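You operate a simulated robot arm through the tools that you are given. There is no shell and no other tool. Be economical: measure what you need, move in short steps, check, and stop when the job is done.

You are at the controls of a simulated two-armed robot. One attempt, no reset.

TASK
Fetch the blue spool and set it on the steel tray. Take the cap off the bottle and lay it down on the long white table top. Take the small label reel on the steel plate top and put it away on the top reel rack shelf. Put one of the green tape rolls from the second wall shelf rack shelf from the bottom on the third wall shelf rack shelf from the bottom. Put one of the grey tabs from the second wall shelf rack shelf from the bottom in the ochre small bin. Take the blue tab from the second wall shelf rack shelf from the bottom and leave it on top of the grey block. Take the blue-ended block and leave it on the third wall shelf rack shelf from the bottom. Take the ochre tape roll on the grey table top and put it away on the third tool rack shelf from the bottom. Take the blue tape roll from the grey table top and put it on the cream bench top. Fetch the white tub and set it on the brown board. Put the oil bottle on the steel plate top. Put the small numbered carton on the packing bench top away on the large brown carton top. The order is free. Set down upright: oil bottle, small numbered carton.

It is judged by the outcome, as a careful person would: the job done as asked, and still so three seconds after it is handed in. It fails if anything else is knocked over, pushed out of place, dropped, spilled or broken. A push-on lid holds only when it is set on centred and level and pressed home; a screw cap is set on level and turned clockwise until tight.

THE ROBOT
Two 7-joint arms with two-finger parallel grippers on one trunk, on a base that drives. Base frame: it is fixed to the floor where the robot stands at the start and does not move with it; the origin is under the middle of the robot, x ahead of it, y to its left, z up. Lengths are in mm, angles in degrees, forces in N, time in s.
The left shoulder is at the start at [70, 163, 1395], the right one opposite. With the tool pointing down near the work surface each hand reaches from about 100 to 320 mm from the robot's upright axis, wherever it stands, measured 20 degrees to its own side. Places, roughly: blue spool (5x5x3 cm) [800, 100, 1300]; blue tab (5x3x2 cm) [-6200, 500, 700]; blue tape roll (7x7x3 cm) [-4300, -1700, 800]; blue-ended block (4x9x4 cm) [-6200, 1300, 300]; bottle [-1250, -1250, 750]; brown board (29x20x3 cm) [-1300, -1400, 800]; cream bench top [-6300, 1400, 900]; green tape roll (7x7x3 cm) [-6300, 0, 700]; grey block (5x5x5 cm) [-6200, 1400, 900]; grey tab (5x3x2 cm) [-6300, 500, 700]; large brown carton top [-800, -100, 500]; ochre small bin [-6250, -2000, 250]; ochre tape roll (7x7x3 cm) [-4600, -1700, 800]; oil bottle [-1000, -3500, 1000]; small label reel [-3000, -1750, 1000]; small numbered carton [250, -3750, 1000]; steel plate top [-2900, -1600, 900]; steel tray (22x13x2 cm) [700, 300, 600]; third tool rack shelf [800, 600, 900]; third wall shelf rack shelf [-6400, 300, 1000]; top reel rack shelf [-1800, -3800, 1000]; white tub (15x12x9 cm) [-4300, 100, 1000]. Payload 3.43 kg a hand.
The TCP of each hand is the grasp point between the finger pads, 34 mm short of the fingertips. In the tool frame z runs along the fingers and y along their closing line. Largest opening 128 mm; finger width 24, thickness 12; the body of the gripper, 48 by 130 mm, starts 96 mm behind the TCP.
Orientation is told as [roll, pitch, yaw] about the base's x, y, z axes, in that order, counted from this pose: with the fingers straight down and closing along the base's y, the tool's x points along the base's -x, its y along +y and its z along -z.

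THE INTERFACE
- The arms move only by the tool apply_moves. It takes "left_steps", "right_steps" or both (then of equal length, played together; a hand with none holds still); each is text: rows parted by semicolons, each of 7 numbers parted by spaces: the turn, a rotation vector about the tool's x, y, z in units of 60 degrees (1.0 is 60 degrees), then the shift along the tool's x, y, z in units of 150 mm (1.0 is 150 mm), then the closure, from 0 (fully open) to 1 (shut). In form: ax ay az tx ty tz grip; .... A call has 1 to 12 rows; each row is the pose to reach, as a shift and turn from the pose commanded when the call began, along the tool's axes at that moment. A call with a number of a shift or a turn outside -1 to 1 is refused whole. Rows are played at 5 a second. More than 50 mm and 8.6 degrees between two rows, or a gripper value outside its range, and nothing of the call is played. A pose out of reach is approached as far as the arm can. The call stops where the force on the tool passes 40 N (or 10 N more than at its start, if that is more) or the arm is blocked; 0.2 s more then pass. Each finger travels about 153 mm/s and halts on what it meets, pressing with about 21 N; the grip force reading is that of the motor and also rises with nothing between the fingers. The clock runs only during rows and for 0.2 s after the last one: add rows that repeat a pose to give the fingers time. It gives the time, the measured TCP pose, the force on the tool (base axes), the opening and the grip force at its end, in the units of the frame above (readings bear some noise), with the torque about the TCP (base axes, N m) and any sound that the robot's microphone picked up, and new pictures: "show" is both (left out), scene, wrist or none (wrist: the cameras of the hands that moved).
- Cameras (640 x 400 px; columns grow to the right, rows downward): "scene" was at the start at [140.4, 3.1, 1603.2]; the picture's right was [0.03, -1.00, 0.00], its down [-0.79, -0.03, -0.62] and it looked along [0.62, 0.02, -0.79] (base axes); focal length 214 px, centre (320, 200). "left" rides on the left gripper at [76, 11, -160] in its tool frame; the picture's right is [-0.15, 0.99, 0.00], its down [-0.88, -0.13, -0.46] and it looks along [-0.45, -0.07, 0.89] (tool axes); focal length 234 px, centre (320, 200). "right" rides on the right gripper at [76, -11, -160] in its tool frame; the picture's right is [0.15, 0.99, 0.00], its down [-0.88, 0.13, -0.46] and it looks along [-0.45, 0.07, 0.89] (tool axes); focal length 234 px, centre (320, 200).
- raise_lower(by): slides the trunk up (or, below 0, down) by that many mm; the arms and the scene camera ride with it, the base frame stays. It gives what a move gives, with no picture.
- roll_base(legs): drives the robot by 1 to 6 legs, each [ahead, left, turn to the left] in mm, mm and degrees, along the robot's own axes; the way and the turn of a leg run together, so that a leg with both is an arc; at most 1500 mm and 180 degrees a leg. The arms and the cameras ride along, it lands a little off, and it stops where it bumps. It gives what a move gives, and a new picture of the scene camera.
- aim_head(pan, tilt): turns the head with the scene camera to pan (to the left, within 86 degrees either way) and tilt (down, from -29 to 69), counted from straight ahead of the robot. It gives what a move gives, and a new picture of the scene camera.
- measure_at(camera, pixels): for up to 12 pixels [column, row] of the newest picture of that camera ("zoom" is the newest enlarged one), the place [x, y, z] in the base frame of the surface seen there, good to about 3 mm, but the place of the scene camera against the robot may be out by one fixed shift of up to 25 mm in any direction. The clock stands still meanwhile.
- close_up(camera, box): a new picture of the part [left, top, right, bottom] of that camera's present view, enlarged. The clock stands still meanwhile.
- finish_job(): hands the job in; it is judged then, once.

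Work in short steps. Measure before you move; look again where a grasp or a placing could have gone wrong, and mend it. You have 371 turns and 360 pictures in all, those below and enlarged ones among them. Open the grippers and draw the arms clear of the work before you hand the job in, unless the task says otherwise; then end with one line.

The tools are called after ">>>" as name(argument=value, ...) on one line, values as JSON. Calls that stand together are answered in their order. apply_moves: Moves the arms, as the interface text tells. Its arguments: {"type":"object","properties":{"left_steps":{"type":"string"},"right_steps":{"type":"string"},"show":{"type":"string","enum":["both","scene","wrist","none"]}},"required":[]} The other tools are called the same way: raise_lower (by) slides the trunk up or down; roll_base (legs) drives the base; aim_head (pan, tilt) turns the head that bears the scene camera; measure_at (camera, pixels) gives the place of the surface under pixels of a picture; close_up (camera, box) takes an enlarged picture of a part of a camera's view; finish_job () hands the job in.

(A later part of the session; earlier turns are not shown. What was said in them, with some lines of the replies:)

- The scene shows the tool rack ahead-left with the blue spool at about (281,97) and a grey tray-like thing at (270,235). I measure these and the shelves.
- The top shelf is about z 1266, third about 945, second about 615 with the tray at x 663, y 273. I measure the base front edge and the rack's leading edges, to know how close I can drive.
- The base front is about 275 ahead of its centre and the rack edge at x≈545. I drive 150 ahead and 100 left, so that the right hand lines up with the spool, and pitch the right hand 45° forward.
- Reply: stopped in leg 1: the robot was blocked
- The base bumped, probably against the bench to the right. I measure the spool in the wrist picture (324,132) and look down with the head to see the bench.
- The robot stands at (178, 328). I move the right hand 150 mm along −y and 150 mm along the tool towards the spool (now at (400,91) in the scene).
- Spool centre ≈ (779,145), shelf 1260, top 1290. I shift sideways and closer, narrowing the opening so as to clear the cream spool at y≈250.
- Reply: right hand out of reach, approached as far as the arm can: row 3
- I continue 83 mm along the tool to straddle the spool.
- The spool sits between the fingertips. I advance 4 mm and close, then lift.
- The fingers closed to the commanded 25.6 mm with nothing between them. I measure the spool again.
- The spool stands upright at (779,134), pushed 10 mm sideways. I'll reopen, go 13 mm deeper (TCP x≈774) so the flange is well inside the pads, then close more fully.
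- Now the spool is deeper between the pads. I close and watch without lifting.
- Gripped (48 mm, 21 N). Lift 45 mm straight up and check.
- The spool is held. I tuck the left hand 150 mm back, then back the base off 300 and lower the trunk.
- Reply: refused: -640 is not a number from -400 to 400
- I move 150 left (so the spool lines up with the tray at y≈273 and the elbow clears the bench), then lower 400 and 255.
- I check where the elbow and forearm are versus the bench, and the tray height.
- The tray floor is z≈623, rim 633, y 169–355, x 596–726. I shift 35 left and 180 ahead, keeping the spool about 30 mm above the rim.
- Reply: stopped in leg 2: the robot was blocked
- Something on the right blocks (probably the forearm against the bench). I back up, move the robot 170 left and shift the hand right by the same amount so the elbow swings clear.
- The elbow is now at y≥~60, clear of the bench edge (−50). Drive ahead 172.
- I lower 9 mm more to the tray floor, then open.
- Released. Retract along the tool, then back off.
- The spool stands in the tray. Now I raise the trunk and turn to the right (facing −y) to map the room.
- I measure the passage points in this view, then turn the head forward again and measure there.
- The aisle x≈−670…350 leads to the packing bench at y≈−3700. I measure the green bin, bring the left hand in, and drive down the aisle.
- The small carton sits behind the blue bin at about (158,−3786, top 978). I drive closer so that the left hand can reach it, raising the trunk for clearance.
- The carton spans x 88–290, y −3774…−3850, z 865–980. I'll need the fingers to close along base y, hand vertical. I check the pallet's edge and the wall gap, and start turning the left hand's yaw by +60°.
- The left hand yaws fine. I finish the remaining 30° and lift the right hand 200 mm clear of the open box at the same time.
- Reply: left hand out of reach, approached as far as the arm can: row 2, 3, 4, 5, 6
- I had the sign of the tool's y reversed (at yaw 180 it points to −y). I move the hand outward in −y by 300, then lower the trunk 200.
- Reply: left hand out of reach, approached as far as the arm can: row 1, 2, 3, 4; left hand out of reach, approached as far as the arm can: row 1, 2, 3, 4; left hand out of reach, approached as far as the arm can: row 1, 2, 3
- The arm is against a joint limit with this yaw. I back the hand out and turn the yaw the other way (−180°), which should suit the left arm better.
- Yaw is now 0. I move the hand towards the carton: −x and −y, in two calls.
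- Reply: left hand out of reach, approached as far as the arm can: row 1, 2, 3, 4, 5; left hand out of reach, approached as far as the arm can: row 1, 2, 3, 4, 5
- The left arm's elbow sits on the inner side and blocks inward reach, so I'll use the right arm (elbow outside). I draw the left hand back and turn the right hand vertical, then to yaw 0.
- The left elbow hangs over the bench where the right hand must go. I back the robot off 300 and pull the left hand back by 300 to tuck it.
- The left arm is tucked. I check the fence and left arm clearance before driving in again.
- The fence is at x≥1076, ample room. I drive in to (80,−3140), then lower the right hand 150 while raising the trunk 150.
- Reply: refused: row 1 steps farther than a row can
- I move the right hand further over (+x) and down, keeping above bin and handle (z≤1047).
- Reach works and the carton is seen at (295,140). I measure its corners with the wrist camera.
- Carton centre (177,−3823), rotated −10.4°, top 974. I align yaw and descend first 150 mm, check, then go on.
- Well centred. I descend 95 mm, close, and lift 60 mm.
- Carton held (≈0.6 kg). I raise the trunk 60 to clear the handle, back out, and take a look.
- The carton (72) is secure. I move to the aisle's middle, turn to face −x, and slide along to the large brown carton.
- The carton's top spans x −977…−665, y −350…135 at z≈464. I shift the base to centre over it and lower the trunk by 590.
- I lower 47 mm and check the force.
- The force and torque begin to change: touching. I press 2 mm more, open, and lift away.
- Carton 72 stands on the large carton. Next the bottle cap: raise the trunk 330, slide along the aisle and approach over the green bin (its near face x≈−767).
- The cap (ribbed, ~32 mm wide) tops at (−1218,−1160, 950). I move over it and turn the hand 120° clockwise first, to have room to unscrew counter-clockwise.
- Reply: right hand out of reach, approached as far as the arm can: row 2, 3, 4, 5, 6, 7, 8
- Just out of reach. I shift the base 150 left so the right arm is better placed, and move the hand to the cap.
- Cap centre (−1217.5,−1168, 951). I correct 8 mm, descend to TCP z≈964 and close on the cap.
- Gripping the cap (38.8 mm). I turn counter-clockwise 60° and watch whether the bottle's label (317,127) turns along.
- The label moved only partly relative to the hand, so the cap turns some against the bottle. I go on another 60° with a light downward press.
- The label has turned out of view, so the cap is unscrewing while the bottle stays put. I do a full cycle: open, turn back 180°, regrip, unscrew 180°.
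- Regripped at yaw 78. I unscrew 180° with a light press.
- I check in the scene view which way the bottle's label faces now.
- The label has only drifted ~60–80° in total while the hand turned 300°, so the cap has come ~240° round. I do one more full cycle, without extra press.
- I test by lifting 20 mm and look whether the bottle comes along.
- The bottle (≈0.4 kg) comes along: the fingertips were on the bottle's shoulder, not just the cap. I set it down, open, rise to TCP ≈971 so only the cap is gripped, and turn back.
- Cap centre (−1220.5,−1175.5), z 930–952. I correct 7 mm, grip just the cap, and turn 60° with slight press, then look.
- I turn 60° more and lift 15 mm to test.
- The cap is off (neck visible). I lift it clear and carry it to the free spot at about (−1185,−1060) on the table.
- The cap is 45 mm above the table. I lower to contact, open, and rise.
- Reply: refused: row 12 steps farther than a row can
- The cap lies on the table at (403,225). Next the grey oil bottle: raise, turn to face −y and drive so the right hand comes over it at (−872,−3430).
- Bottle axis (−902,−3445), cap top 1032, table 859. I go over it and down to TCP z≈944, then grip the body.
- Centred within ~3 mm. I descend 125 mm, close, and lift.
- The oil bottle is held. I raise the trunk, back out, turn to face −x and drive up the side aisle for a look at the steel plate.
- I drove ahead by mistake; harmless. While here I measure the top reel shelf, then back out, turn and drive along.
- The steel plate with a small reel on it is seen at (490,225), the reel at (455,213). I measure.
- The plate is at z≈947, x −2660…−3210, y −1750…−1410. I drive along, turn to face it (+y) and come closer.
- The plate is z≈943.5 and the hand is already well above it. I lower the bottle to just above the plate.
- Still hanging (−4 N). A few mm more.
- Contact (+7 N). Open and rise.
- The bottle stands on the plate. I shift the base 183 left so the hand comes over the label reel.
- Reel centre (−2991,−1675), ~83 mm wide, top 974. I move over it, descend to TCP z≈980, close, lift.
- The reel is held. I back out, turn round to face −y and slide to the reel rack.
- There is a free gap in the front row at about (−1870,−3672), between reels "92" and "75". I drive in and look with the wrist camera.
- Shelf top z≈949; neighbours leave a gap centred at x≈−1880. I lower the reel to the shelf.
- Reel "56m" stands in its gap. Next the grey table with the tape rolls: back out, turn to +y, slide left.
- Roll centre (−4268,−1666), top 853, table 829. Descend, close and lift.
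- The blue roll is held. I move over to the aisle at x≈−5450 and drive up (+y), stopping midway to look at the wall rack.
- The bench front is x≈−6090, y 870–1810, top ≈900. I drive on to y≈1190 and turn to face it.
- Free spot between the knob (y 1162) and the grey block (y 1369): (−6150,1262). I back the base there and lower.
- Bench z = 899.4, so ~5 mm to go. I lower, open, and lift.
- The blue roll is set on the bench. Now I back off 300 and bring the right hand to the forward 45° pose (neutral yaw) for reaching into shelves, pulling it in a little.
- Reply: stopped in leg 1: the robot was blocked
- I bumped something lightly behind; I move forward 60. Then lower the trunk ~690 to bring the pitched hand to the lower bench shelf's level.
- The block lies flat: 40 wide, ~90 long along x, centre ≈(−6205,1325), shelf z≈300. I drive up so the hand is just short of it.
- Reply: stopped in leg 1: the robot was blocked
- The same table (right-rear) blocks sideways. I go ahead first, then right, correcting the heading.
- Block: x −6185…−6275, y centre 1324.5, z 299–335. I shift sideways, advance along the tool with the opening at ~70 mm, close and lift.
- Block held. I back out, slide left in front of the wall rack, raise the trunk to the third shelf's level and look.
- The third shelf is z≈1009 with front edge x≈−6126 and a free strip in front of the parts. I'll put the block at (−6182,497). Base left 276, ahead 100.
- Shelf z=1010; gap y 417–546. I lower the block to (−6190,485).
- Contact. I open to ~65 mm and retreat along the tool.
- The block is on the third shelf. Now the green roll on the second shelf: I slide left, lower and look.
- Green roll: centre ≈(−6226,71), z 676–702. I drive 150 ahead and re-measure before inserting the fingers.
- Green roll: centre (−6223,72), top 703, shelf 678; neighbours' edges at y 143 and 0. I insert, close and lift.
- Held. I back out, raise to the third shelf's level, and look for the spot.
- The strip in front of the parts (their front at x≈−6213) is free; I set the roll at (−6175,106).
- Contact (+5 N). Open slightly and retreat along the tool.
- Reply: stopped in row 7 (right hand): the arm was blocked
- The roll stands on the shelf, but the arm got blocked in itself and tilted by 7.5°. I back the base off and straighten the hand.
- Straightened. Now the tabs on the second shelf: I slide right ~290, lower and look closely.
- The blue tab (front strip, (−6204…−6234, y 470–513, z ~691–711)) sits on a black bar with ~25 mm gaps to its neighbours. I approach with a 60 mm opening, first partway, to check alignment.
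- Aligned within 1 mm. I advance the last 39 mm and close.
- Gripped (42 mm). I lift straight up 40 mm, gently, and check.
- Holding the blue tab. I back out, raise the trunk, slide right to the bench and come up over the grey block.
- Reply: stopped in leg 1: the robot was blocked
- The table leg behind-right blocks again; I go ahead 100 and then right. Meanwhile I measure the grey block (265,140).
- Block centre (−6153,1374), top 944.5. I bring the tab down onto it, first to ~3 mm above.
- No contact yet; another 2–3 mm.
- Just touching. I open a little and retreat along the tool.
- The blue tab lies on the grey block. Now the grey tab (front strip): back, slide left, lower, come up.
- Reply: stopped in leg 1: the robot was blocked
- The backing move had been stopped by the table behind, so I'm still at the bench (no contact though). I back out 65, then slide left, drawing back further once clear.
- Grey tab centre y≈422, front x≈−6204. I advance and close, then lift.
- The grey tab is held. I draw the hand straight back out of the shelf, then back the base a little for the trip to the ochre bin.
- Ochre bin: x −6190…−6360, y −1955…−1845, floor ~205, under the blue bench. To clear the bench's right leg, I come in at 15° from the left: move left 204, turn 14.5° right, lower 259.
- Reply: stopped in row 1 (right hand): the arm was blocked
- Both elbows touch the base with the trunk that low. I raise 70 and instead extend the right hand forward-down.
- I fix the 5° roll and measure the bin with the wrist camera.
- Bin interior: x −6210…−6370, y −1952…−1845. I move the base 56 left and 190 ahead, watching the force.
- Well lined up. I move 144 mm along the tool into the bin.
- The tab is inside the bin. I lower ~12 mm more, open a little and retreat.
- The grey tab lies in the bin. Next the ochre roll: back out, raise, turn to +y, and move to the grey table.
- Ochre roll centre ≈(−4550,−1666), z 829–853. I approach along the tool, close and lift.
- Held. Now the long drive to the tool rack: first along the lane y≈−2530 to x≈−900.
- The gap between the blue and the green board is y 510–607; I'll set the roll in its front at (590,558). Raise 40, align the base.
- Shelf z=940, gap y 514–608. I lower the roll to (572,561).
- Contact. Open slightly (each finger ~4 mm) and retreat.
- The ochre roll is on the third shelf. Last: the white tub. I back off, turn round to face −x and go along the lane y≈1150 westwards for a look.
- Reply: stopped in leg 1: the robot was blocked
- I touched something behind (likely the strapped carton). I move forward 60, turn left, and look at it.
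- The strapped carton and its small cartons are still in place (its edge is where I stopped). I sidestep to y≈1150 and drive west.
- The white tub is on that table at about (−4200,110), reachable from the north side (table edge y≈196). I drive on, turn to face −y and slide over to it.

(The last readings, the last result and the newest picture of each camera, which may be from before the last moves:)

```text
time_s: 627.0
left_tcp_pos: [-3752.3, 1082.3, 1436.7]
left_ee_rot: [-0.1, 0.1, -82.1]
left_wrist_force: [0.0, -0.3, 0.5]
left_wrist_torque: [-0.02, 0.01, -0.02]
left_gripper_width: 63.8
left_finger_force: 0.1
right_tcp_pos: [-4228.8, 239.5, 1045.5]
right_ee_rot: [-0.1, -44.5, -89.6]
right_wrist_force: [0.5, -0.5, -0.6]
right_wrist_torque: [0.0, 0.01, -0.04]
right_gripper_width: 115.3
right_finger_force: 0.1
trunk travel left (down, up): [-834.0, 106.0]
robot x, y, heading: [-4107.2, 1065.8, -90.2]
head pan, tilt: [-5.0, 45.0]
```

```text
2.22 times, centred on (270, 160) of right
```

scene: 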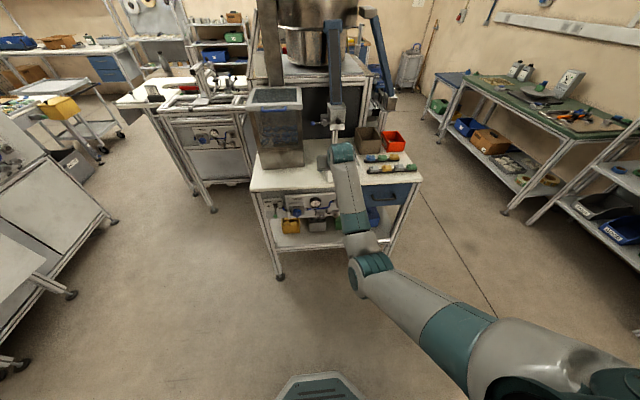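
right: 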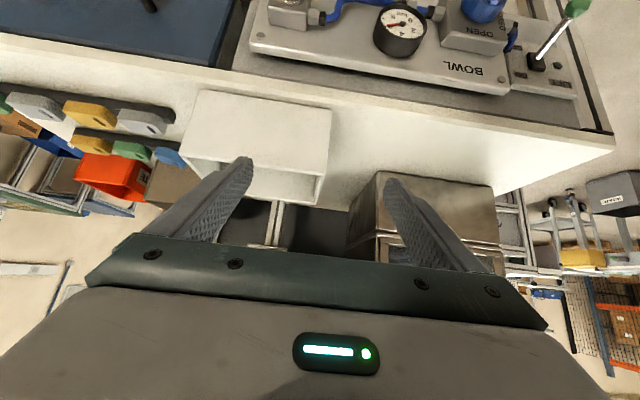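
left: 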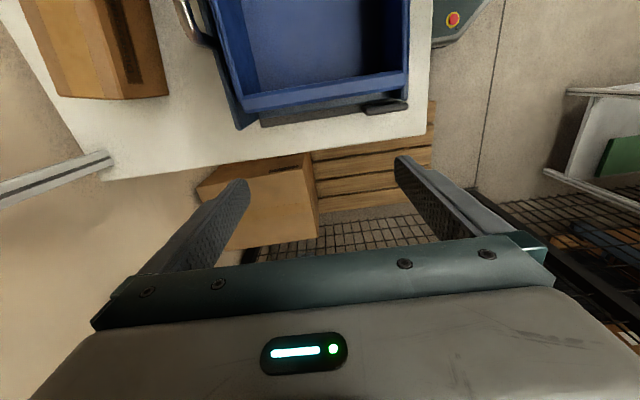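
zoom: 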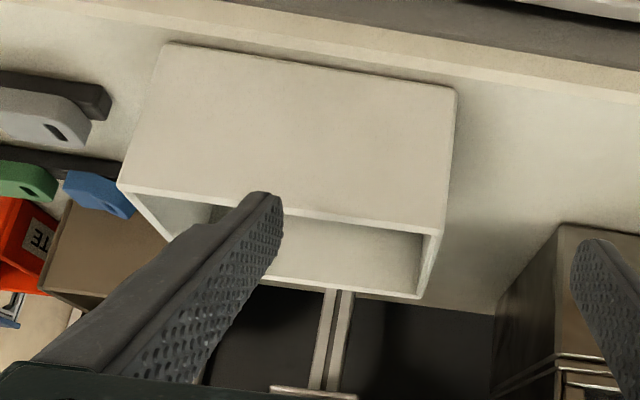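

>>> measure_at(camera="scene", pixels=[[338, 112], [316, 122], [336, 118], [336, 128], [334, 137], [336, 95], [345, 85], [325, 120]])

>>> aim_head(pan=-8, tilt=25)

>>> close_up(camera="scene", box=[240, 110, 440, 250])

```text
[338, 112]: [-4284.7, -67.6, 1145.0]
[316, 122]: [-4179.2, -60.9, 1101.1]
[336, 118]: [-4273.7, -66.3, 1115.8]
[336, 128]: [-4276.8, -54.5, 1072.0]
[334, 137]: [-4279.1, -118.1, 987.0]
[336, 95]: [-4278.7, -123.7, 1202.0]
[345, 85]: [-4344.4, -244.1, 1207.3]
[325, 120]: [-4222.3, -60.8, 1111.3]
```

```text
time_s: 627.9
left_tcp_pos: [-3752.8, 1082.4, 1437.8]
left_ee_rot: [-0.3, 0.1, -82.1]
left_wrist_force: [0.0, -0.4, 0.6]
left_wrist_torque: [0.02, -0.02, 0.04]
left_gripper_width: 64.2
left_finger_force: 0.0
right_tcp_pos: [-4228.7, 239.6, 1045.6]
right_ee_rot: [-0.1, -44.6, -89.5]
right_wrist_force: [-0.5, -0.1, -0.5]
right_wrist_torque: [-0.02, 0.0, 0.0]
right_gripper_width: 115.0
right_finger_force: 0.0
trunk travel left (down, up): [-834.0, 106.0]
robot x, y, heading: [-4110.2, 1067.8, -90.2]
head pan, tilt: [-8.0, 25.0]
```

scene: 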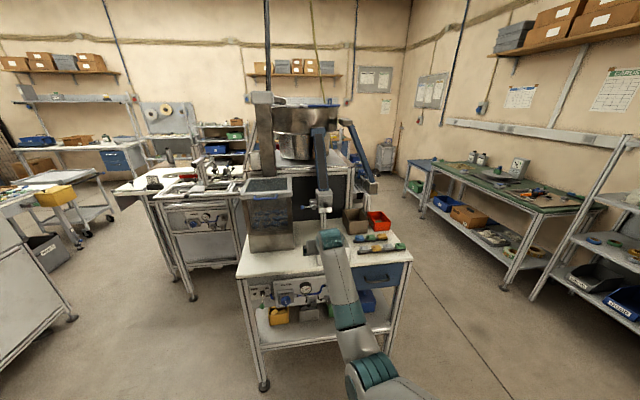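

```text
2.86 times, centred on (340, 180) of scene
```

zoom: 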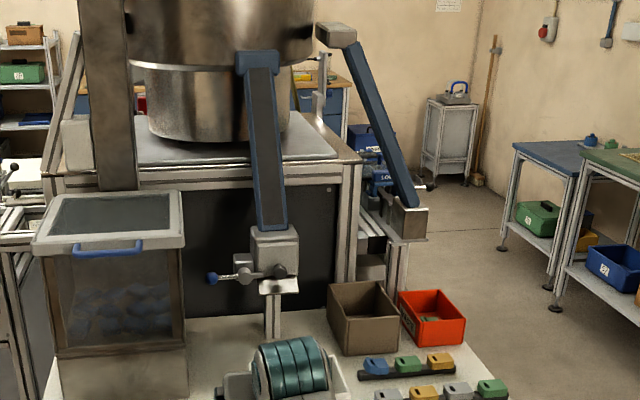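

The spout is at y≈−55, well behind the tub (y 66–186, x −4368…−4218, top 1006). I'll grip it across its 120 mm side from above: raise 100, turn the hand vertical while pulling it in, then yaw to 0.

>>> raise_lower(by=100)

>>> apply_moves(right_steps="0 0 0 0.14 0 -0.14 0; 0 0 0 0.28 0 -0.28 0; 0 0 0 0.4 0 -0.4 0; 0 0.12 0 0.4 0 -0.4 0; 0 0.24 0 0.4 0 -0.4 0; 0 0.36 0 0.4 0 -0.4 0; 0 0.48 0 0.4 0 -0.4 0; 0 0.6 0 0.4 0 -0.4 0; 0 0.743 0 0.4 0 -0.4 0; 0 0.743 0 0.4 0 -0.4 0", show="none")

>>> apply_moves(right_steps="0 0 -0.14 0 0 0 0; 0 0 -0.28 0 0 0 0; 0 0 -0.42 0 0 0 0; 0 0 -0.56 0 0 0 0; 0 0 -0.7 0 0 0 0; 0 0 -0.84 0 0 0 0; 0 0 -0.98 0 0 0 0; 0 0 -1 0 0 0 0", show="none")

>>> apply_moves(right_steps="0 0 -0.14 0 0 0 0; 0 0 -0.28 0 0 0 0; 0 0 -0.42 0 0 0 0; 0 0 -0.5 0 0 0 0", show="wrist")

```text
time_s: 629.2
left_tcp_pos: [-3753.9, 1082.4, 1536.4]
left_ee_rot: [-0.4, 0.1, -82.1]
left_wrist_force: [0.1, -0.4, 0.0]
left_wrist_torque: [-0.02, 0.02, -0.01]
left_gripper_width: 63.9
left_finger_force: 0.0
right_tcp_pos: [-4228.2, 239.9, 1145.8]
right_ee_rot: [-0.1, -44.6, -89.6]
right_wrist_force: [1.0, -1.3, -0.2]
right_wrist_torque: [0.03, -0.02, -0.01]
right_gripper_width: 115.1
right_finger_force: 0.1
trunk travel left (down, up): [-934.0, 6.0]
robot x, y, heading: [-4110.7, 1068.2, -90.2]
head pan, tilt: [-8.0, 25.0]
```

```text
time_s: 631.4
left_tcp_pos: [-3753.1, 1083.8, 1536.0]
left_ee_rot: [-0.1, 0.1, -82.1]
left_wrist_force: [-0.7, 0.2, 1.4]
left_wrist_torque: [0.02, -0.03, -0.01]
left_gripper_width: 63.9
left_finger_force: 0.0
right_tcp_pos: [-4229.1, 324.5, 1146.0]
right_ee_rot: [-0.1, 0.1, -89.8]
right_wrist_force: [0.4, 0.1, 0.2]
right_wrist_torque: [-0.01, -0.01, -0.01]
right_gripper_width: 128.0
right_finger_force: 0.1
trunk travel left (down, up): [-934.0, 6.0]
robot x, y, heading: [-4110.2, 1068.1, -90.3]
head pan, tilt: [-8.0, 25.0]
```

```text
time_s: 633.2
left_tcp_pos: [-3752.0, 1081.7, 1536.5]
left_ee_rot: [-0.3, 0.2, -82.0]
left_wrist_force: [0.4, -0.1, 0.3]
left_wrist_torque: [-0.03, -0.02, 0.04]
left_gripper_width: 64.0
left_finger_force: 0.1
right_tcp_pos: [-4227.9, 324.9, 1147.6]
right_ee_rot: [-0.1, 0.1, -29.7]
right_wrist_force: [0.4, -0.2, 0.4]
right_wrist_torque: [0.0, -0.02, 0.03]
right_gripper_width: 127.7
right_finger_force: 0.1
trunk travel left (down, up): [-934.0, 6.0]
robot x, y, heading: [-4105.7, 1067.8, -90.3]
head pan, tilt: [-8.0, 25.0]
```

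```text
time_s: 634.2
left_tcp_pos: [-3752.3, 1082.7, 1536.9]
left_ee_rot: [-0.4, 0.1, -82.2]
left_wrist_force: [0.8, 0.9, 0.0]
left_wrist_torque: [-0.01, 0.02, -0.02]
left_gripper_width: 63.8
left_finger_force: 0.1
right_tcp_pos: [-4228.4, 324.8, 1146.6]
right_ee_rot: [0.0, 0.1, 0.5]
right_wrist_force: [-0.8, -1.1, 0.6]
right_wrist_torque: [0.04, 0.01, 0.0]
right_gripper_width: 127.8
right_finger_force: 0.0
trunk travel left (down, up): [-934.0, 6.0]
robot x, y, heading: [-4107.2, 1066.3, -90.3]
head pan, tilt: [-8.0, 25.0]
```

right: 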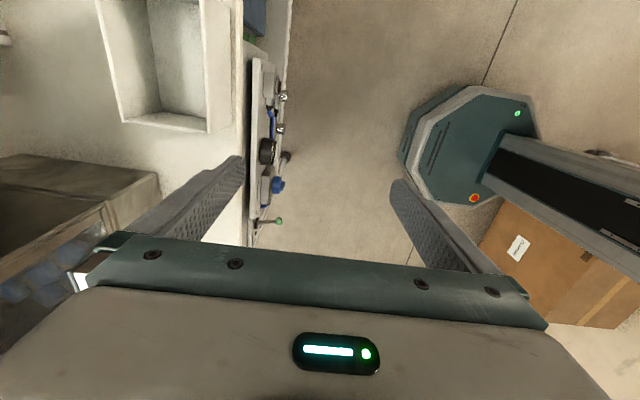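

>>> roll_base(legs=[[0, -65, 0.3], [190, 0, 0]])

>>> apply_moves(right_steps="0 0 0 0 0 0 0", show="wrist")

```text
time_s: 636.4
left_tcp_pos: [-3817.2, 896.7, 1537.6]
left_ee_rot: [-0.3, -0.1, -81.7]
left_wrist_force: [-0.6, 0.2, -1.3]
left_wrist_torque: [-0.06, 0.01, 0.0]
left_gripper_width: 64.0
left_finger_force: 0.1
right_tcp_pos: [-4286.9, 134.7, 1149.9]
right_ee_rot: [-0.2, 0.1, 0.7]
right_wrist_force: [-0.9, 0.9, 0.2]
right_wrist_torque: [-0.05, 0.0, -0.01]
right_gripper_width: 127.8
right_finger_force: 0.0
trunk travel left (down, up): [-934.0, 6.0]
robot x, y, heading: [-4172.0, 874.1, -90.0]
head pan, tilt: [-8.0, 25.0]
```

scene: 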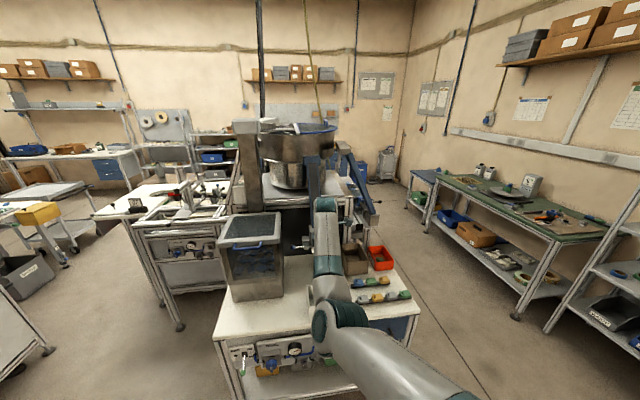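

```text
time_s: 636.8
left_tcp_pos: [-3819.8, 890.5, 1536.3]
left_ee_rot: [-0.2, 0.1, -81.7]
left_wrist_force: [-0.7, 0.7, -0.2]
left_wrist_torque: [-0.01, -0.01, -0.04]
left_gripper_width: 64.1
left_finger_force: 0.0
right_tcp_pos: [-4289.3, 129.8, 1146.3]
right_ee_rot: [0.0, 0.0, 0.6]
right_wrist_force: [0.3, 0.6, -0.8]
right_wrist_torque: [0.0, -0.03, 0.01]
right_gripper_width: 128.1
right_finger_force: 0.0
trunk travel left (down, up): [-934.0, 6.0]
robot x, y, heading: [-4176.7, 875.3, -89.6]
head pan, tilt: [-8.0, 25.0]
```

right: 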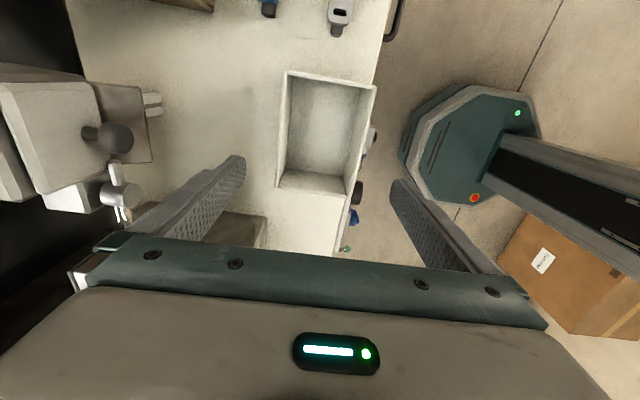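

>>> measure_at(camera="right", pixels=[[288, 73], [374, 87], [351, 192], [278, 184], [283, 128], [363, 140], [318, 140], [281, 128], [365, 140], [315, 183]])

>>> close_up(camera="right", box=[240, 50, 420, 220])

```text
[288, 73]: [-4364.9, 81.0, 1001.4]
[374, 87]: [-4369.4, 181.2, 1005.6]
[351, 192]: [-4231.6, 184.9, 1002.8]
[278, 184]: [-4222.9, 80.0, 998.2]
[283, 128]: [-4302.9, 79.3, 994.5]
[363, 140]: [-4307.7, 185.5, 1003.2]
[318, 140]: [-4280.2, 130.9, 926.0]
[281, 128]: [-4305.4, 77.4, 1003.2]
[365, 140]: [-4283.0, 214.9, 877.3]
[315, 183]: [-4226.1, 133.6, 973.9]
```

```text
2.35 times, centred on (330, 135) of right
```

zoom: 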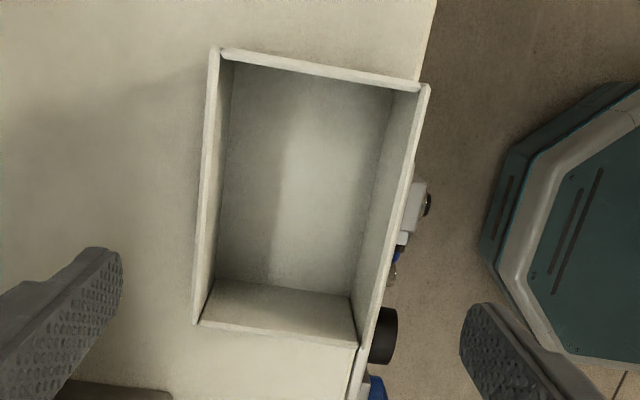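

Rim: x −4222…−4370, y 76–187 (≈111 mm), z 1003; empty. I centre and descend to just above the rim.

>>> apply_moves(right_steps="0 0 0 0.045 0.011 0.2 0; 0 0 0 0.045 0.011 0.45 0; 0 0 0 0.045 0.011 0.65 0; 0 0 0 0.045 0.011 0.65 0", show="wrist")

>>> measure_at(camera="right", pixels=[[272, 180], [375, 190], [280, 110], [385, 120], [265, 178], [385, 190]])

```text
time_s: 637.8
left_tcp_pos: [-3818.3, 893.9, 1536.8]
left_ee_rot: [-0.3, 0.0, -81.6]
left_wrist_force: [0.3, -1.2, 0.8]
left_wrist_torque: [0.03, 0.0, 0.01]
left_gripper_width: 64.1
left_finger_force: 0.1
right_tcp_pos: [-4295.0, 132.1, 1049.7]
right_ee_rot: [0.1, 0.2, 0.7]
right_wrist_force: [-0.2, 0.0, 0.0]
right_wrist_torque: [0.0, 0.01, 0.03]
right_gripper_width: 128.2
right_finger_force: 0.0
trunk travel left (down, up): [-934.0, 6.0]
robot x, y, heading: [-4174.5, 874.7, -89.8]
head pan, tilt: [-8.0, 25.0]
```

right: 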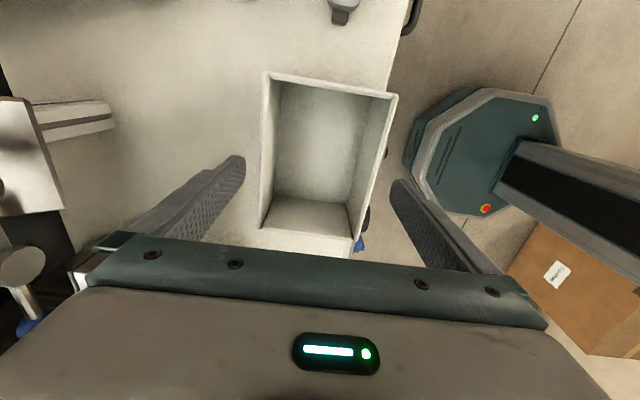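

```text
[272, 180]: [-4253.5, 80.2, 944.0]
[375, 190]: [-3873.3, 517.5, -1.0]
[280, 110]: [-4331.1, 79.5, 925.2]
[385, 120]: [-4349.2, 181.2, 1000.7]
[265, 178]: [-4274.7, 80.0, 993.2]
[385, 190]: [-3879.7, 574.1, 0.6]
```

Centred. Descend 57 mm, close, and lift 60.

>>> apply_moves(right_steps="0 0 0 0 0 0.15 0; 0 0 0 0 0 0.3 0; 0 0 0 0 0 0.38 0; 0 0 0 0 0 0.38 0; 0 0 0 0 0 0.38 0.15; 0 0 0 0 0 0.38 0.3; 0 0 0 0 0 0.38 0.3; 0 0 0 0 0 0.38 0.3; 0 0 0 0 0 0.25 0.3; 0 0 0 0 0 0.1 0.3; 0 0 0 0 0 -0.1 0.3; 0 0 0 0 0 -0.1 0.3", show="wrist")

```text
time_s: 640.4
left_tcp_pos: [-3818.1, 890.7, 1536.1]
left_ee_rot: [-0.3, 0.0, -81.8]
left_wrist_force: [-0.3, 0.0, 0.7]
left_wrist_torque: [-0.04, -0.01, -0.01]
left_gripper_width: 63.9
left_finger_force: 0.0
right_tcp_pos: [-4294.6, 129.5, 1064.9]
right_ee_rot: [0.1, 0.1, 0.7]
right_wrist_force: [-0.1, 0.6, -0.8]
right_wrist_torque: [0.05, -0.02, -0.02]
right_gripper_width: 109.5
right_finger_force: 21.0
trunk travel left (down, up): [-934.0, 6.0]
robot x, y, heading: [-4173.8, 874.1, -90.0]
head pan, tilt: [-8.0, 25.0]
```

right: 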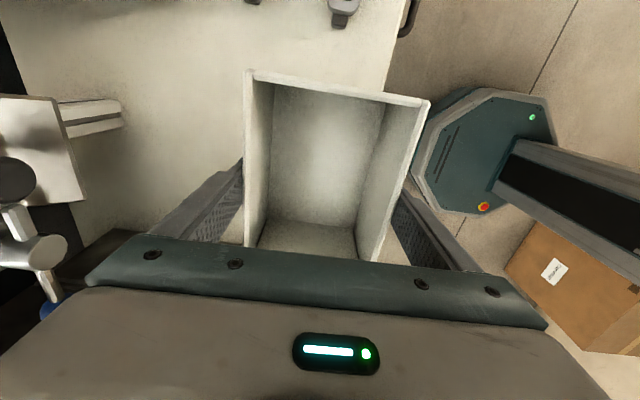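

The tub is held. I back out and drive by the northern lane to the east aisle, in stages.

>>> roll_base(legs=[[-276, 0, 0], [0, 0, 90], [1500, 0, 0], [1500, 0, 0]])

```text
time_s: 642.3
left_tcp_pos: [-3818.7, 1151.1, 1536.4]
left_ee_rot: [-0.3, -0.1, -81.9]
left_wrist_force: [-0.3, 0.8, -0.7]
left_wrist_torque: [-0.08, 0.04, -0.03]
left_gripper_width: 64.2
left_finger_force: 0.0
right_tcp_pos: [-4297.8, 390.7, 1066.2]
right_ee_rot: [-0.2, 0.1, 0.5]
right_wrist_force: [-0.2, 1.1, -1.0]
right_wrist_torque: [-0.04, -0.02, 0.01]
right_gripper_width: 109.9
right_finger_force: 21.0
trunk travel left (down, up): [-934.0, 6.0]
robot x, y, heading: [-4175.0, 1132.2, -90.0]
head pan, tilt: [-8.0, 25.0]
stopped in leg 1: the robot was blocked; the commanded pose is now the measured one
```

scene: 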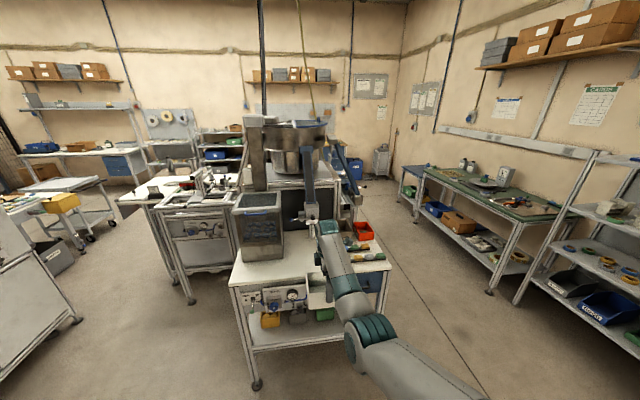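

The northern table's leg stopped me; I go 50 forward, turn left, and drive east.

>>> roll_base(legs=[[50, 0, 0], [0, 0, 90], [800, 0, 0], [1000, 70, 0], [1000, 0, 0]])

```text
time_s: 660.5
left_tcp_pos: [-1389.7, 1469.4, 1537.4]
left_ee_rot: [-0.2, 0.0, 7.3]
left_wrist_force: [-0.3, 0.4, -0.8]
left_wrist_torque: [-0.02, -0.02, -0.01]
left_gripper_width: 64.1
left_finger_force: 0.2
right_tcp_pos: [-639.6, 977.9, 1064.8]
right_ee_rot: [0.1, 0.2, 89.6]
right_wrist_force: [0.1, -0.1, -0.2]
right_wrist_torque: [-0.01, 0.02, 0.0]
right_gripper_width: 109.7
right_finger_force: 21.2
trunk travel left (down, up): [-934.0, 6.0]
robot x, y, heading: [-1380.5, 1112.2, -1.0]
head pan, tilt: [-8.0, 25.0]
```

scene: 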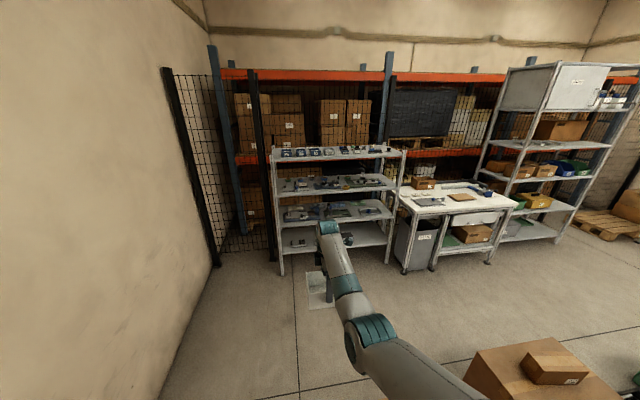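

>>> roll_base(legs=[[500, 20, 1], [550, 0, 0], [0, 0, -90], [1500, 0, 0], [1200, 0, 0]])

```text
time_s: 682.8
left_tcp_pos: [-24.7, -1577.8, 1538.2]
left_ee_rot: [-0.3, 0.1, -83.0]
left_wrist_force: [0.1, -0.3, -0.9]
left_wrist_torque: [-0.02, 0.01, 0.01]
left_gripper_width: 63.9
left_finger_force: 0.1
right_tcp_pos: [-518.7, -2327.3, 1064.0]
right_ee_rot: [0.1, 0.1, -0.5]
right_wrist_force: [0.4, 0.1, -0.7]
right_wrist_torque: [0.01, -0.03, -0.02]
right_gripper_width: 109.6
right_finger_force: 20.9
trunk travel left (down, up): [-934.0, 6.0]
robot x, y, heading: [-380.6, -1587.0, -91.1]
head pan, tilt: [-8.0, 25.0]
```

scene: 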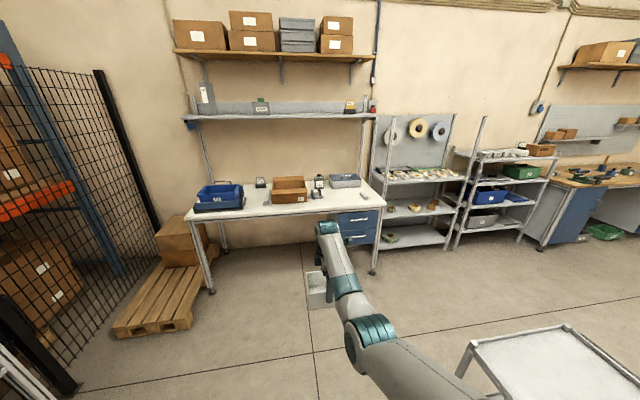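

>>> aim_head(pan=0, tilt=45)

>>> roll_base(legs=[[0, 0, -88.9]])

>>> apply_moves(right_steps="0 0 0 0 0 0 0.3", show="wrist")

```text
time_s: 683.6
left_tcp_pos: [-23.7, -1580.0, 1535.5]
left_ee_rot: [-0.3, 0.1, -82.9]
left_wrist_force: [0.1, -0.3, -0.6]
left_wrist_torque: [0.03, 0.02, 0.01]
left_gripper_width: 64.1
left_finger_force: 0.0
right_tcp_pos: [-518.3, -2328.3, 1062.8]
right_ee_rot: [0.0, 0.1, -0.6]
right_wrist_force: [0.3, -0.2, -1.4]
right_wrist_torque: [-0.04, 0.0, -0.01]
right_gripper_width: 109.8
right_finger_force: 21.5
trunk travel left (down, up): [-934.0, 6.0]
robot x, y, heading: [-383.4, -1585.8, -91.3]
head pan, tilt: [0.0, 45.0]
```

scene: 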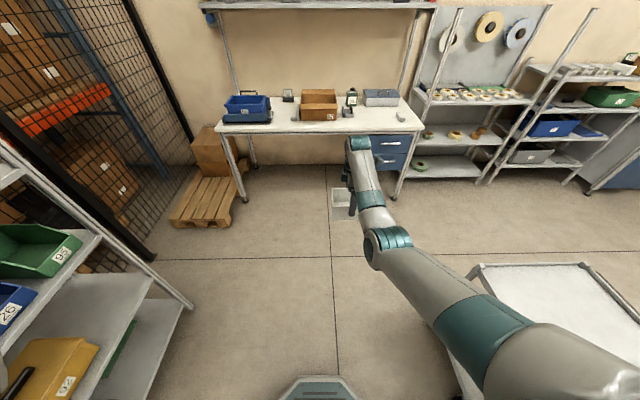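

```text
time_s: 687.8
left_tcp_pos: [-365.6, -1943.3, 1537.6]
left_ee_rot: [-0.4, 0.1, -172.1]
left_wrist_force: [-0.4, 0.7, 0.6]
left_wrist_torque: [0.02, -0.02, -0.02]
left_gripper_width: 63.8
left_finger_force: 0.0
right_tcp_pos: [-1122.9, -1462.3, 1063.5]
right_ee_rot: [0.1, 0.1, -89.8]
right_wrist_force: [0.8, -0.9, -1.3]
right_wrist_torque: [0.01, 0.01, 0.01]
right_gripper_width: 110.0
right_finger_force: 21.1
trunk travel left (down, up): [-934.0, 6.0]
robot x, y, heading: [-381.3, -1592.4, 179.7]
head pan, tilt: [0.0, 45.0]
```

scene: 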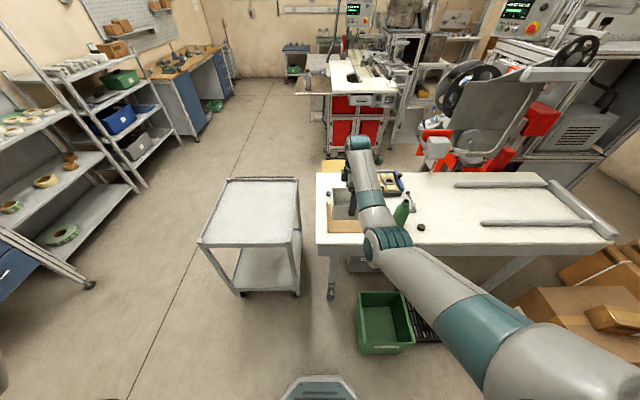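

```text
time_s: 688.2
left_tcp_pos: [-365.8, -1942.9, 1537.1]
left_ee_rot: [-0.2, 0.0, -172.1]
left_wrist_force: [1.1, -1.1, 0.2]
left_wrist_torque: [-0.01, -0.02, -0.01]
left_gripper_width: 64.1
left_finger_force: 0.1
right_tcp_pos: [-1122.8, -1461.3, 1063.8]
right_ee_rot: [0.1, 0.1, -89.7]
right_wrist_force: [0.1, -0.7, -1.7]
right_wrist_torque: [0.05, -0.04, 0.02]
right_gripper_width: 109.8
right_finger_force: 21.0
trunk travel left (down, up): [-934.0, 6.0]
robot x, y, heading: [-381.5, -1588.3, 179.8]
head pan, tilt: [0.0, 45.0]
```

right: 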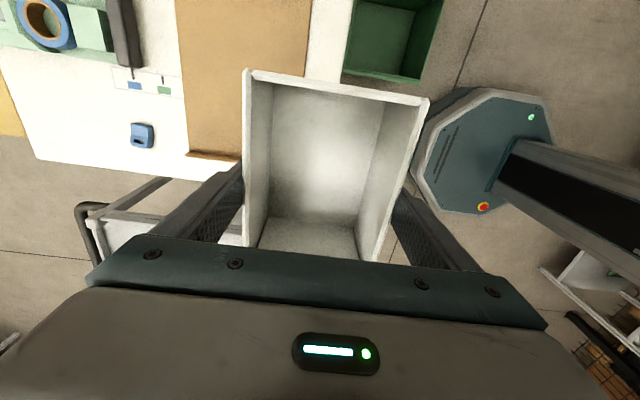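

>>> measure_at(camera="right", pixels=[[182, 20], [305, 60], [190, 150], [235, 158], [240, 60], [200, 100], [304, 20], [215, 152], [150, 140]])

>>> measure_at(camera="scene", pixels=[[403, 202], [421, 227], [335, 230], [362, 230], [330, 195], [405, 215]])

>>> close_up(camera="scene", box=[310, 160, 450, 260])

```text
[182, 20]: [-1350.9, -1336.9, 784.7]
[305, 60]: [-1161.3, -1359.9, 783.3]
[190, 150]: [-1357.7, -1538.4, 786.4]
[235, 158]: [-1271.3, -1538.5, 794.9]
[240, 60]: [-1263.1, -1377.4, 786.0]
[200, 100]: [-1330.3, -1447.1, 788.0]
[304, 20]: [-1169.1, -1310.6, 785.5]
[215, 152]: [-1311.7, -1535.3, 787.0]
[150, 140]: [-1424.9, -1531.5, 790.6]
```

```text
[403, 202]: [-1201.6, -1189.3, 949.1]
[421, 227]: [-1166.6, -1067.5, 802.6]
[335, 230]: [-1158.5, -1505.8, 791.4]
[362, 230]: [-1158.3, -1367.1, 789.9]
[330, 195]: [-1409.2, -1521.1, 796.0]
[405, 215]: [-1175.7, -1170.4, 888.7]
```

```text
4.00 times, centred on (380, 210) of scene
```

zoom: 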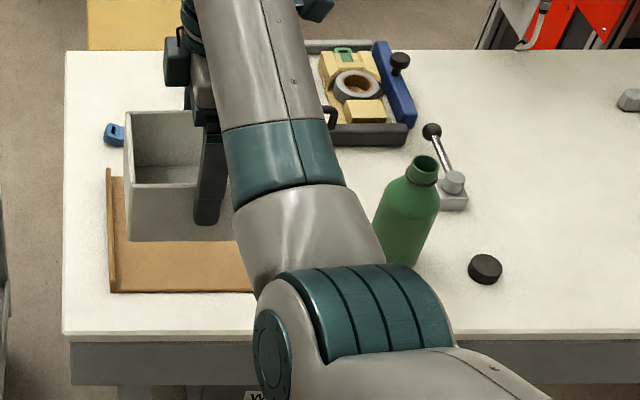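

>>> measure_at(camera="zoom", pixels=[[290, 150], [300, 230], [360, 310], [430, 300], [340, 200], [250, 40], [410, 215], [395, 265], [345, 150]])

```text
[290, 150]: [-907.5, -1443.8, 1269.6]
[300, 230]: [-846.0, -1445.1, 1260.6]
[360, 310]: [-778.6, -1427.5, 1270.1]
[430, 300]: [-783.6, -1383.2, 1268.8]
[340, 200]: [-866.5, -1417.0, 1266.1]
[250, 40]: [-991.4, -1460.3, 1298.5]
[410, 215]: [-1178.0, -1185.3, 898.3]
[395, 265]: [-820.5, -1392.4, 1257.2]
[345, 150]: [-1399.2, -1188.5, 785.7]
```

The forearm (z≈1265) is well clear of the bottle. Board: x −1160…−1355, y −1250…−1540, z≈786. I move the base 125 ahead and 30 right.

>>> roll_base(legs=[[125, -30, 0]])

>>> apply_moves(right_steps="0 0 0 0.12 -0.03 0 0.3; 0 0 0 0.24 -0.067 0 0.3; 0 0 0 0.24 -0.067 0.3 0.3; 0 0 0 0.24 -0.067 0.6 0.3; 0 0 0 0.24 -0.067 0.6 0.3", show="both")

```text
time_s: 689.5
left_tcp_pos: [-487.7, -1913.2, 1536.5]
left_ee_rot: [-0.2, 0.0, -172.1]
left_wrist_force: [0.4, 0.6, 0.3]
left_wrist_torque: [0.0, 0.01, 0.03]
left_gripper_width: 64.2
left_finger_force: 0.1
right_tcp_pos: [-1244.6, -1429.9, 1066.4]
right_ee_rot: [0.0, 0.1, -89.7]
right_wrist_force: [0.6, -0.8, -1.3]
right_wrist_torque: [0.06, 0.03, 0.0]
right_gripper_width: 109.4
right_finger_force: 20.9
trunk travel left (down, up): [-934.0, 6.0]
robot x, y, heading: [-507.1, -1557.3, 179.8]
head pan, tilt: [0.0, 45.0]
```

scene: 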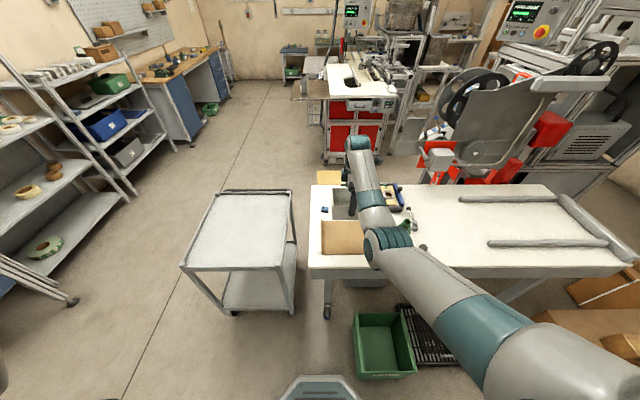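

```text
time_s: 690.6
left_tcp_pos: [-489.2, -1912.1, 1536.3]
left_ee_rot: [-0.3, 0.0, -172.1]
left_wrist_force: [0.7, 0.0, 0.5]
left_wrist_torque: [-0.01, 0.01, -0.01]
left_gripper_width: 64.2
left_finger_force: 0.0
right_tcp_pos: [-1255.7, -1394.1, 974.3]
right_ee_rot: [0.2, 0.2, -89.8]
right_wrist_force: [-0.2, 0.6, -1.4]
right_wrist_torque: [-0.01, 0.02, 0.02]
right_gripper_width: 109.6
right_finger_force: 21.5
trunk travel left (down, up): [-934.0, 6.0]
robot x, y, heading: [-504.3, -1553.7, 179.7]
head pan, tilt: [0.0, 45.0]
```

scene: 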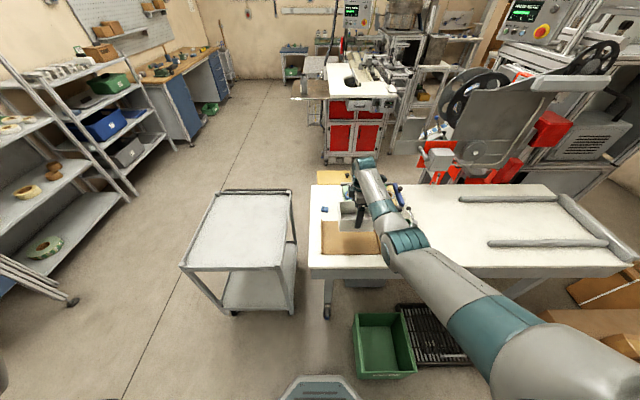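
right: 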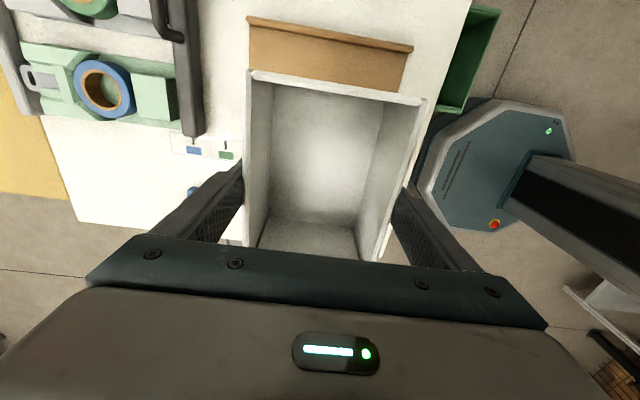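

>>> measure_at(camera="right", pixels=[[252, 45], [408, 65], [330, 35], [330, 60], [255, 62], [400, 80], [205, 155], [195, 190]])

>>> close_up(camera="scene", box=[300, 160, 450, 260])

```text
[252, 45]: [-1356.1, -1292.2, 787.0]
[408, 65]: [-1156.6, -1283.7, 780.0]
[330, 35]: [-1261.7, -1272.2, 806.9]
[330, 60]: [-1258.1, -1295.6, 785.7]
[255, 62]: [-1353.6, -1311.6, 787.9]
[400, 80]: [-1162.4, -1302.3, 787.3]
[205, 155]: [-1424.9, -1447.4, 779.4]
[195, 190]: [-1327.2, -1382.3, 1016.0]
```

```text
4.00 times, centred on (375, 210) of scene
```

zoom: 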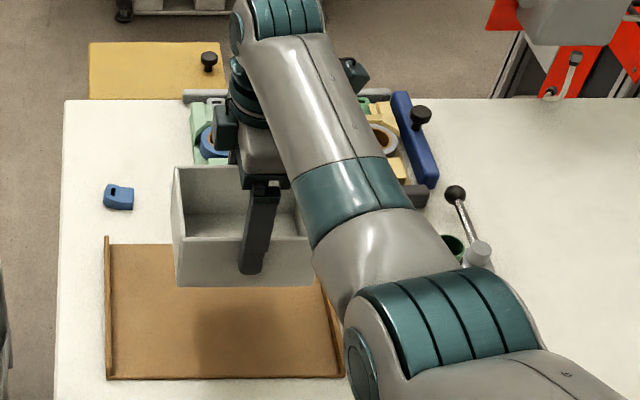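

The tub hangs centred over the board (x −1157…−1355, y −1275…−1535). I lower to just above z≈787.

>>> apply_moves(right_steps="0 0 0 0 0 0.25 0.3; 0 0 0 0 0 0.5 0.3; 0 0 0 0 0 0.68 0.3; 0 0 0 0 0 0.73 0.3; 0 0 0 0 0 0.73 0.3", show="none")

>>> apply_moves(right_steps="0 0 0 0 0 0.015 0.3; 0 0 0 0 0 0.03 0.3; 0 0 0 0 0 0.03 0.3", show="none")

```text
time_s: 691.9
left_tcp_pos: [-491.5, -1912.3, 1537.5]
left_ee_rot: [-0.3, 0.2, -172.0]
left_wrist_force: [-1.0, 0.0, 0.5]
left_wrist_torque: [-0.02, 0.0, 0.01]
left_gripper_width: 64.0
left_finger_force: 0.1
right_tcp_pos: [-1251.8, -1392.4, 865.9]
right_ee_rot: [0.1, 0.1, -89.9]
right_wrist_force: [-0.4, 0.4, -1.3]
right_wrist_torque: [0.0, -0.02, -0.01]
right_gripper_width: 109.8
right_finger_force: 20.8
right hand out of reach, approached as far as the arm can: row 3, 4, 5
trunk travel left (down, up): [-934.0, 6.0]
robot x, y, heading: [-500.0, -1559.7, 179.7]
head pan, tilt: [0.0, 45.0]
```

```text
time_s: 692.6
left_tcp_pos: [-489.9, -1911.8, 1537.5]
left_ee_rot: [-0.3, 0.1, -172.1]
left_wrist_force: [-0.3, 0.4, 0.0]
left_wrist_torque: [0.0, 0.04, 0.01]
left_gripper_width: 63.9
left_finger_force: 0.0
right_tcp_pos: [-1249.1, -1392.2, 863.4]
right_ee_rot: [0.2, 0.2, -89.8]
right_wrist_force: [-0.9, -0.9, -2.0]
right_wrist_torque: [-0.01, 0.0, 0.01]
right_gripper_width: 109.6
right_finger_force: 21.4
trunk travel left (down, up): [-934.0, 6.0]
robot x, y, heading: [-507.9, -1555.0, 179.7]
head pan, tilt: [0.0, 45.0]
```

Near the reach limit, so I lower the last few mm with the trunk.

>>> raise_lower(by=-3)

```text
time_s: 693.2
left_tcp_pos: [-489.6, -1912.8, 1534.4]
left_ee_rot: [-0.3, 0.1, -172.1]
left_wrist_force: [-0.4, 0.2, 0.1]
left_wrist_torque: [-0.01, -0.01, 0.01]
left_gripper_width: 63.9
left_finger_force: 0.1
right_tcp_pos: [-1248.6, -1393.8, 860.9]
right_ee_rot: [0.1, 0.1, -89.9]
right_wrist_force: [0.4, -0.4, -0.6]
right_wrist_torque: [-0.02, 0.02, -0.02]
right_gripper_width: 109.9
right_finger_force: 20.4
trunk travel left (down, up): [-931.0, 9.0]
robot x, y, heading: [-506.6, -1558.9, 180.0]
head pan, tilt: [0.0, 45.0]
```

>>> raise_lower(by=-3)

```text
time_s: 693.7
left_tcp_pos: [-489.8, -1913.1, 1530.6]
left_ee_rot: [-0.2, 0.1, -172.1]
left_wrist_force: [0.4, -0.8, 0.7]
left_wrist_torque: [0.03, 0.01, -0.03]
left_gripper_width: 64.3
left_finger_force: 0.1
right_tcp_pos: [-1250.0, -1393.2, 858.8]
right_ee_rot: [0.0, 0.1, -89.9]
right_wrist_force: [3.0, 1.4, 11.6]
right_wrist_torque: [-0.3, 0.48, -0.01]
right_gripper_width: 109.8
right_finger_force: 21.2
trunk travel left (down, up): [-928.0, 12.0]
robot x, y, heading: [-501.9, -1559.1, 179.5]
head pan, tilt: [0.0, 45.0]
```

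Contact (+12 N). Open fully and rise.

>>> apply_moves(right_steps="0 0 0 0 0 0 0.1; 0 0 0 0 0 0 0; 0 0 0 0 0 0 0; 0 0 0 0 0 -0.2 0; 0 0 0 0 0 -0.45 0; 0 0 0 0 0 -0.7 0; 0 0 0 0 0 -0.95 0; 0 0 0 0 0 -0.95 0", show="both")

```text
time_s: 695.5
left_tcp_pos: [-490.5, -1912.4, 1531.1]
left_ee_rot: [-0.3, 0.2, -172.2]
left_wrist_force: [0.7, 0.1, -0.2]
left_wrist_torque: [-0.03, 0.0, 0.0]
left_gripper_width: 63.8
left_finger_force: 0.0
right_tcp_pos: [-1249.4, -1393.5, 999.6]
right_ee_rot: [0.1, 0.2, -89.7]
right_wrist_force: [0.0, 0.3, 0.0]
right_wrist_torque: [-0.02, 0.01, 0.01]
right_gripper_width: 128.0
right_finger_force: 0.0
trunk travel left (down, up): [-928.0, 12.0]
robot x, y, heading: [-505.0, -1558.9, 179.7]
head pan, tilt: [0.0, 45.0]
```

scene: 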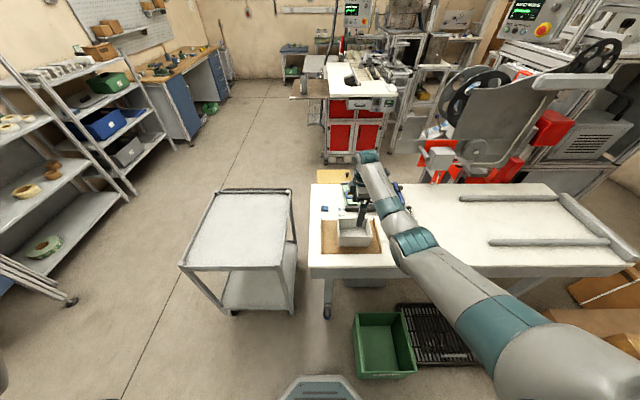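
right: 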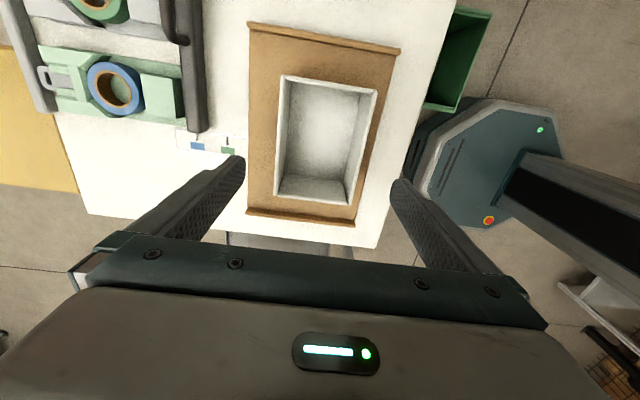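

The tub rests on the board. I back the robot clear and take a last look at the table.

>>> roll_base(legs=[[-250, 0, 0]])

>>> close_up(camera="scene", box=[270, 60, 560, 290])

```text
time_s: 697.3
left_tcp_pos: [-245.7, -1913.2, 1531.8]
left_ee_rot: [-0.2, 0.2, -172.2]
left_wrist_force: [-1.6, 0.0, 0.9]
left_wrist_torque: [0.03, -0.06, -0.01]
left_gripper_width: 63.9
left_finger_force: 0.0
right_tcp_pos: [-1003.1, -1393.7, 998.8]
right_ee_rot: [0.3, 0.1, -89.8]
right_wrist_force: [-0.8, -0.3, -0.2]
right_wrist_torque: [-0.01, 0.02, 0.0]
right_gripper_width: 127.9
right_finger_force: 0.1
trunk travel left (down, up): [-928.0, 12.0]
robot x, y, heading: [-255.8, -1557.8, 179.7]
head pan, tilt: [0.0, 45.0]
```

scene: 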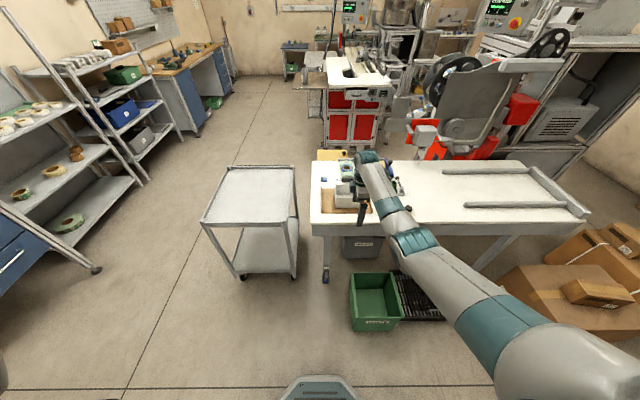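

```text
1.74 times, centred on (415, 175) of scene
```

zoom: 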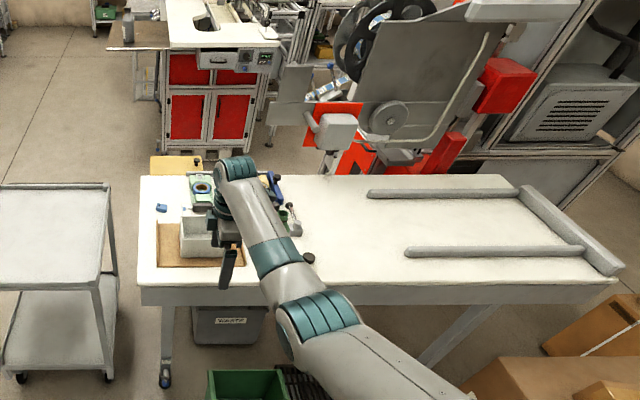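

Everything checks: the tub is on the board, the bottle stands with its cap beside it, the oil bottle is on the steel plate, and both arms are clear. I hand the job in.

>>> finish_job()

```text
The job is handed in.
```

All twelve items were set where you asked, and both grippers are open and clear of the work. I chose the grey oil bottle over the green oil can, and the front-strip blue tab over the bent one behind it. While reversing I lightly touched the strapped carton and some table legs. The carton and the boxes on it looked undisturbed; I did not check the tables.
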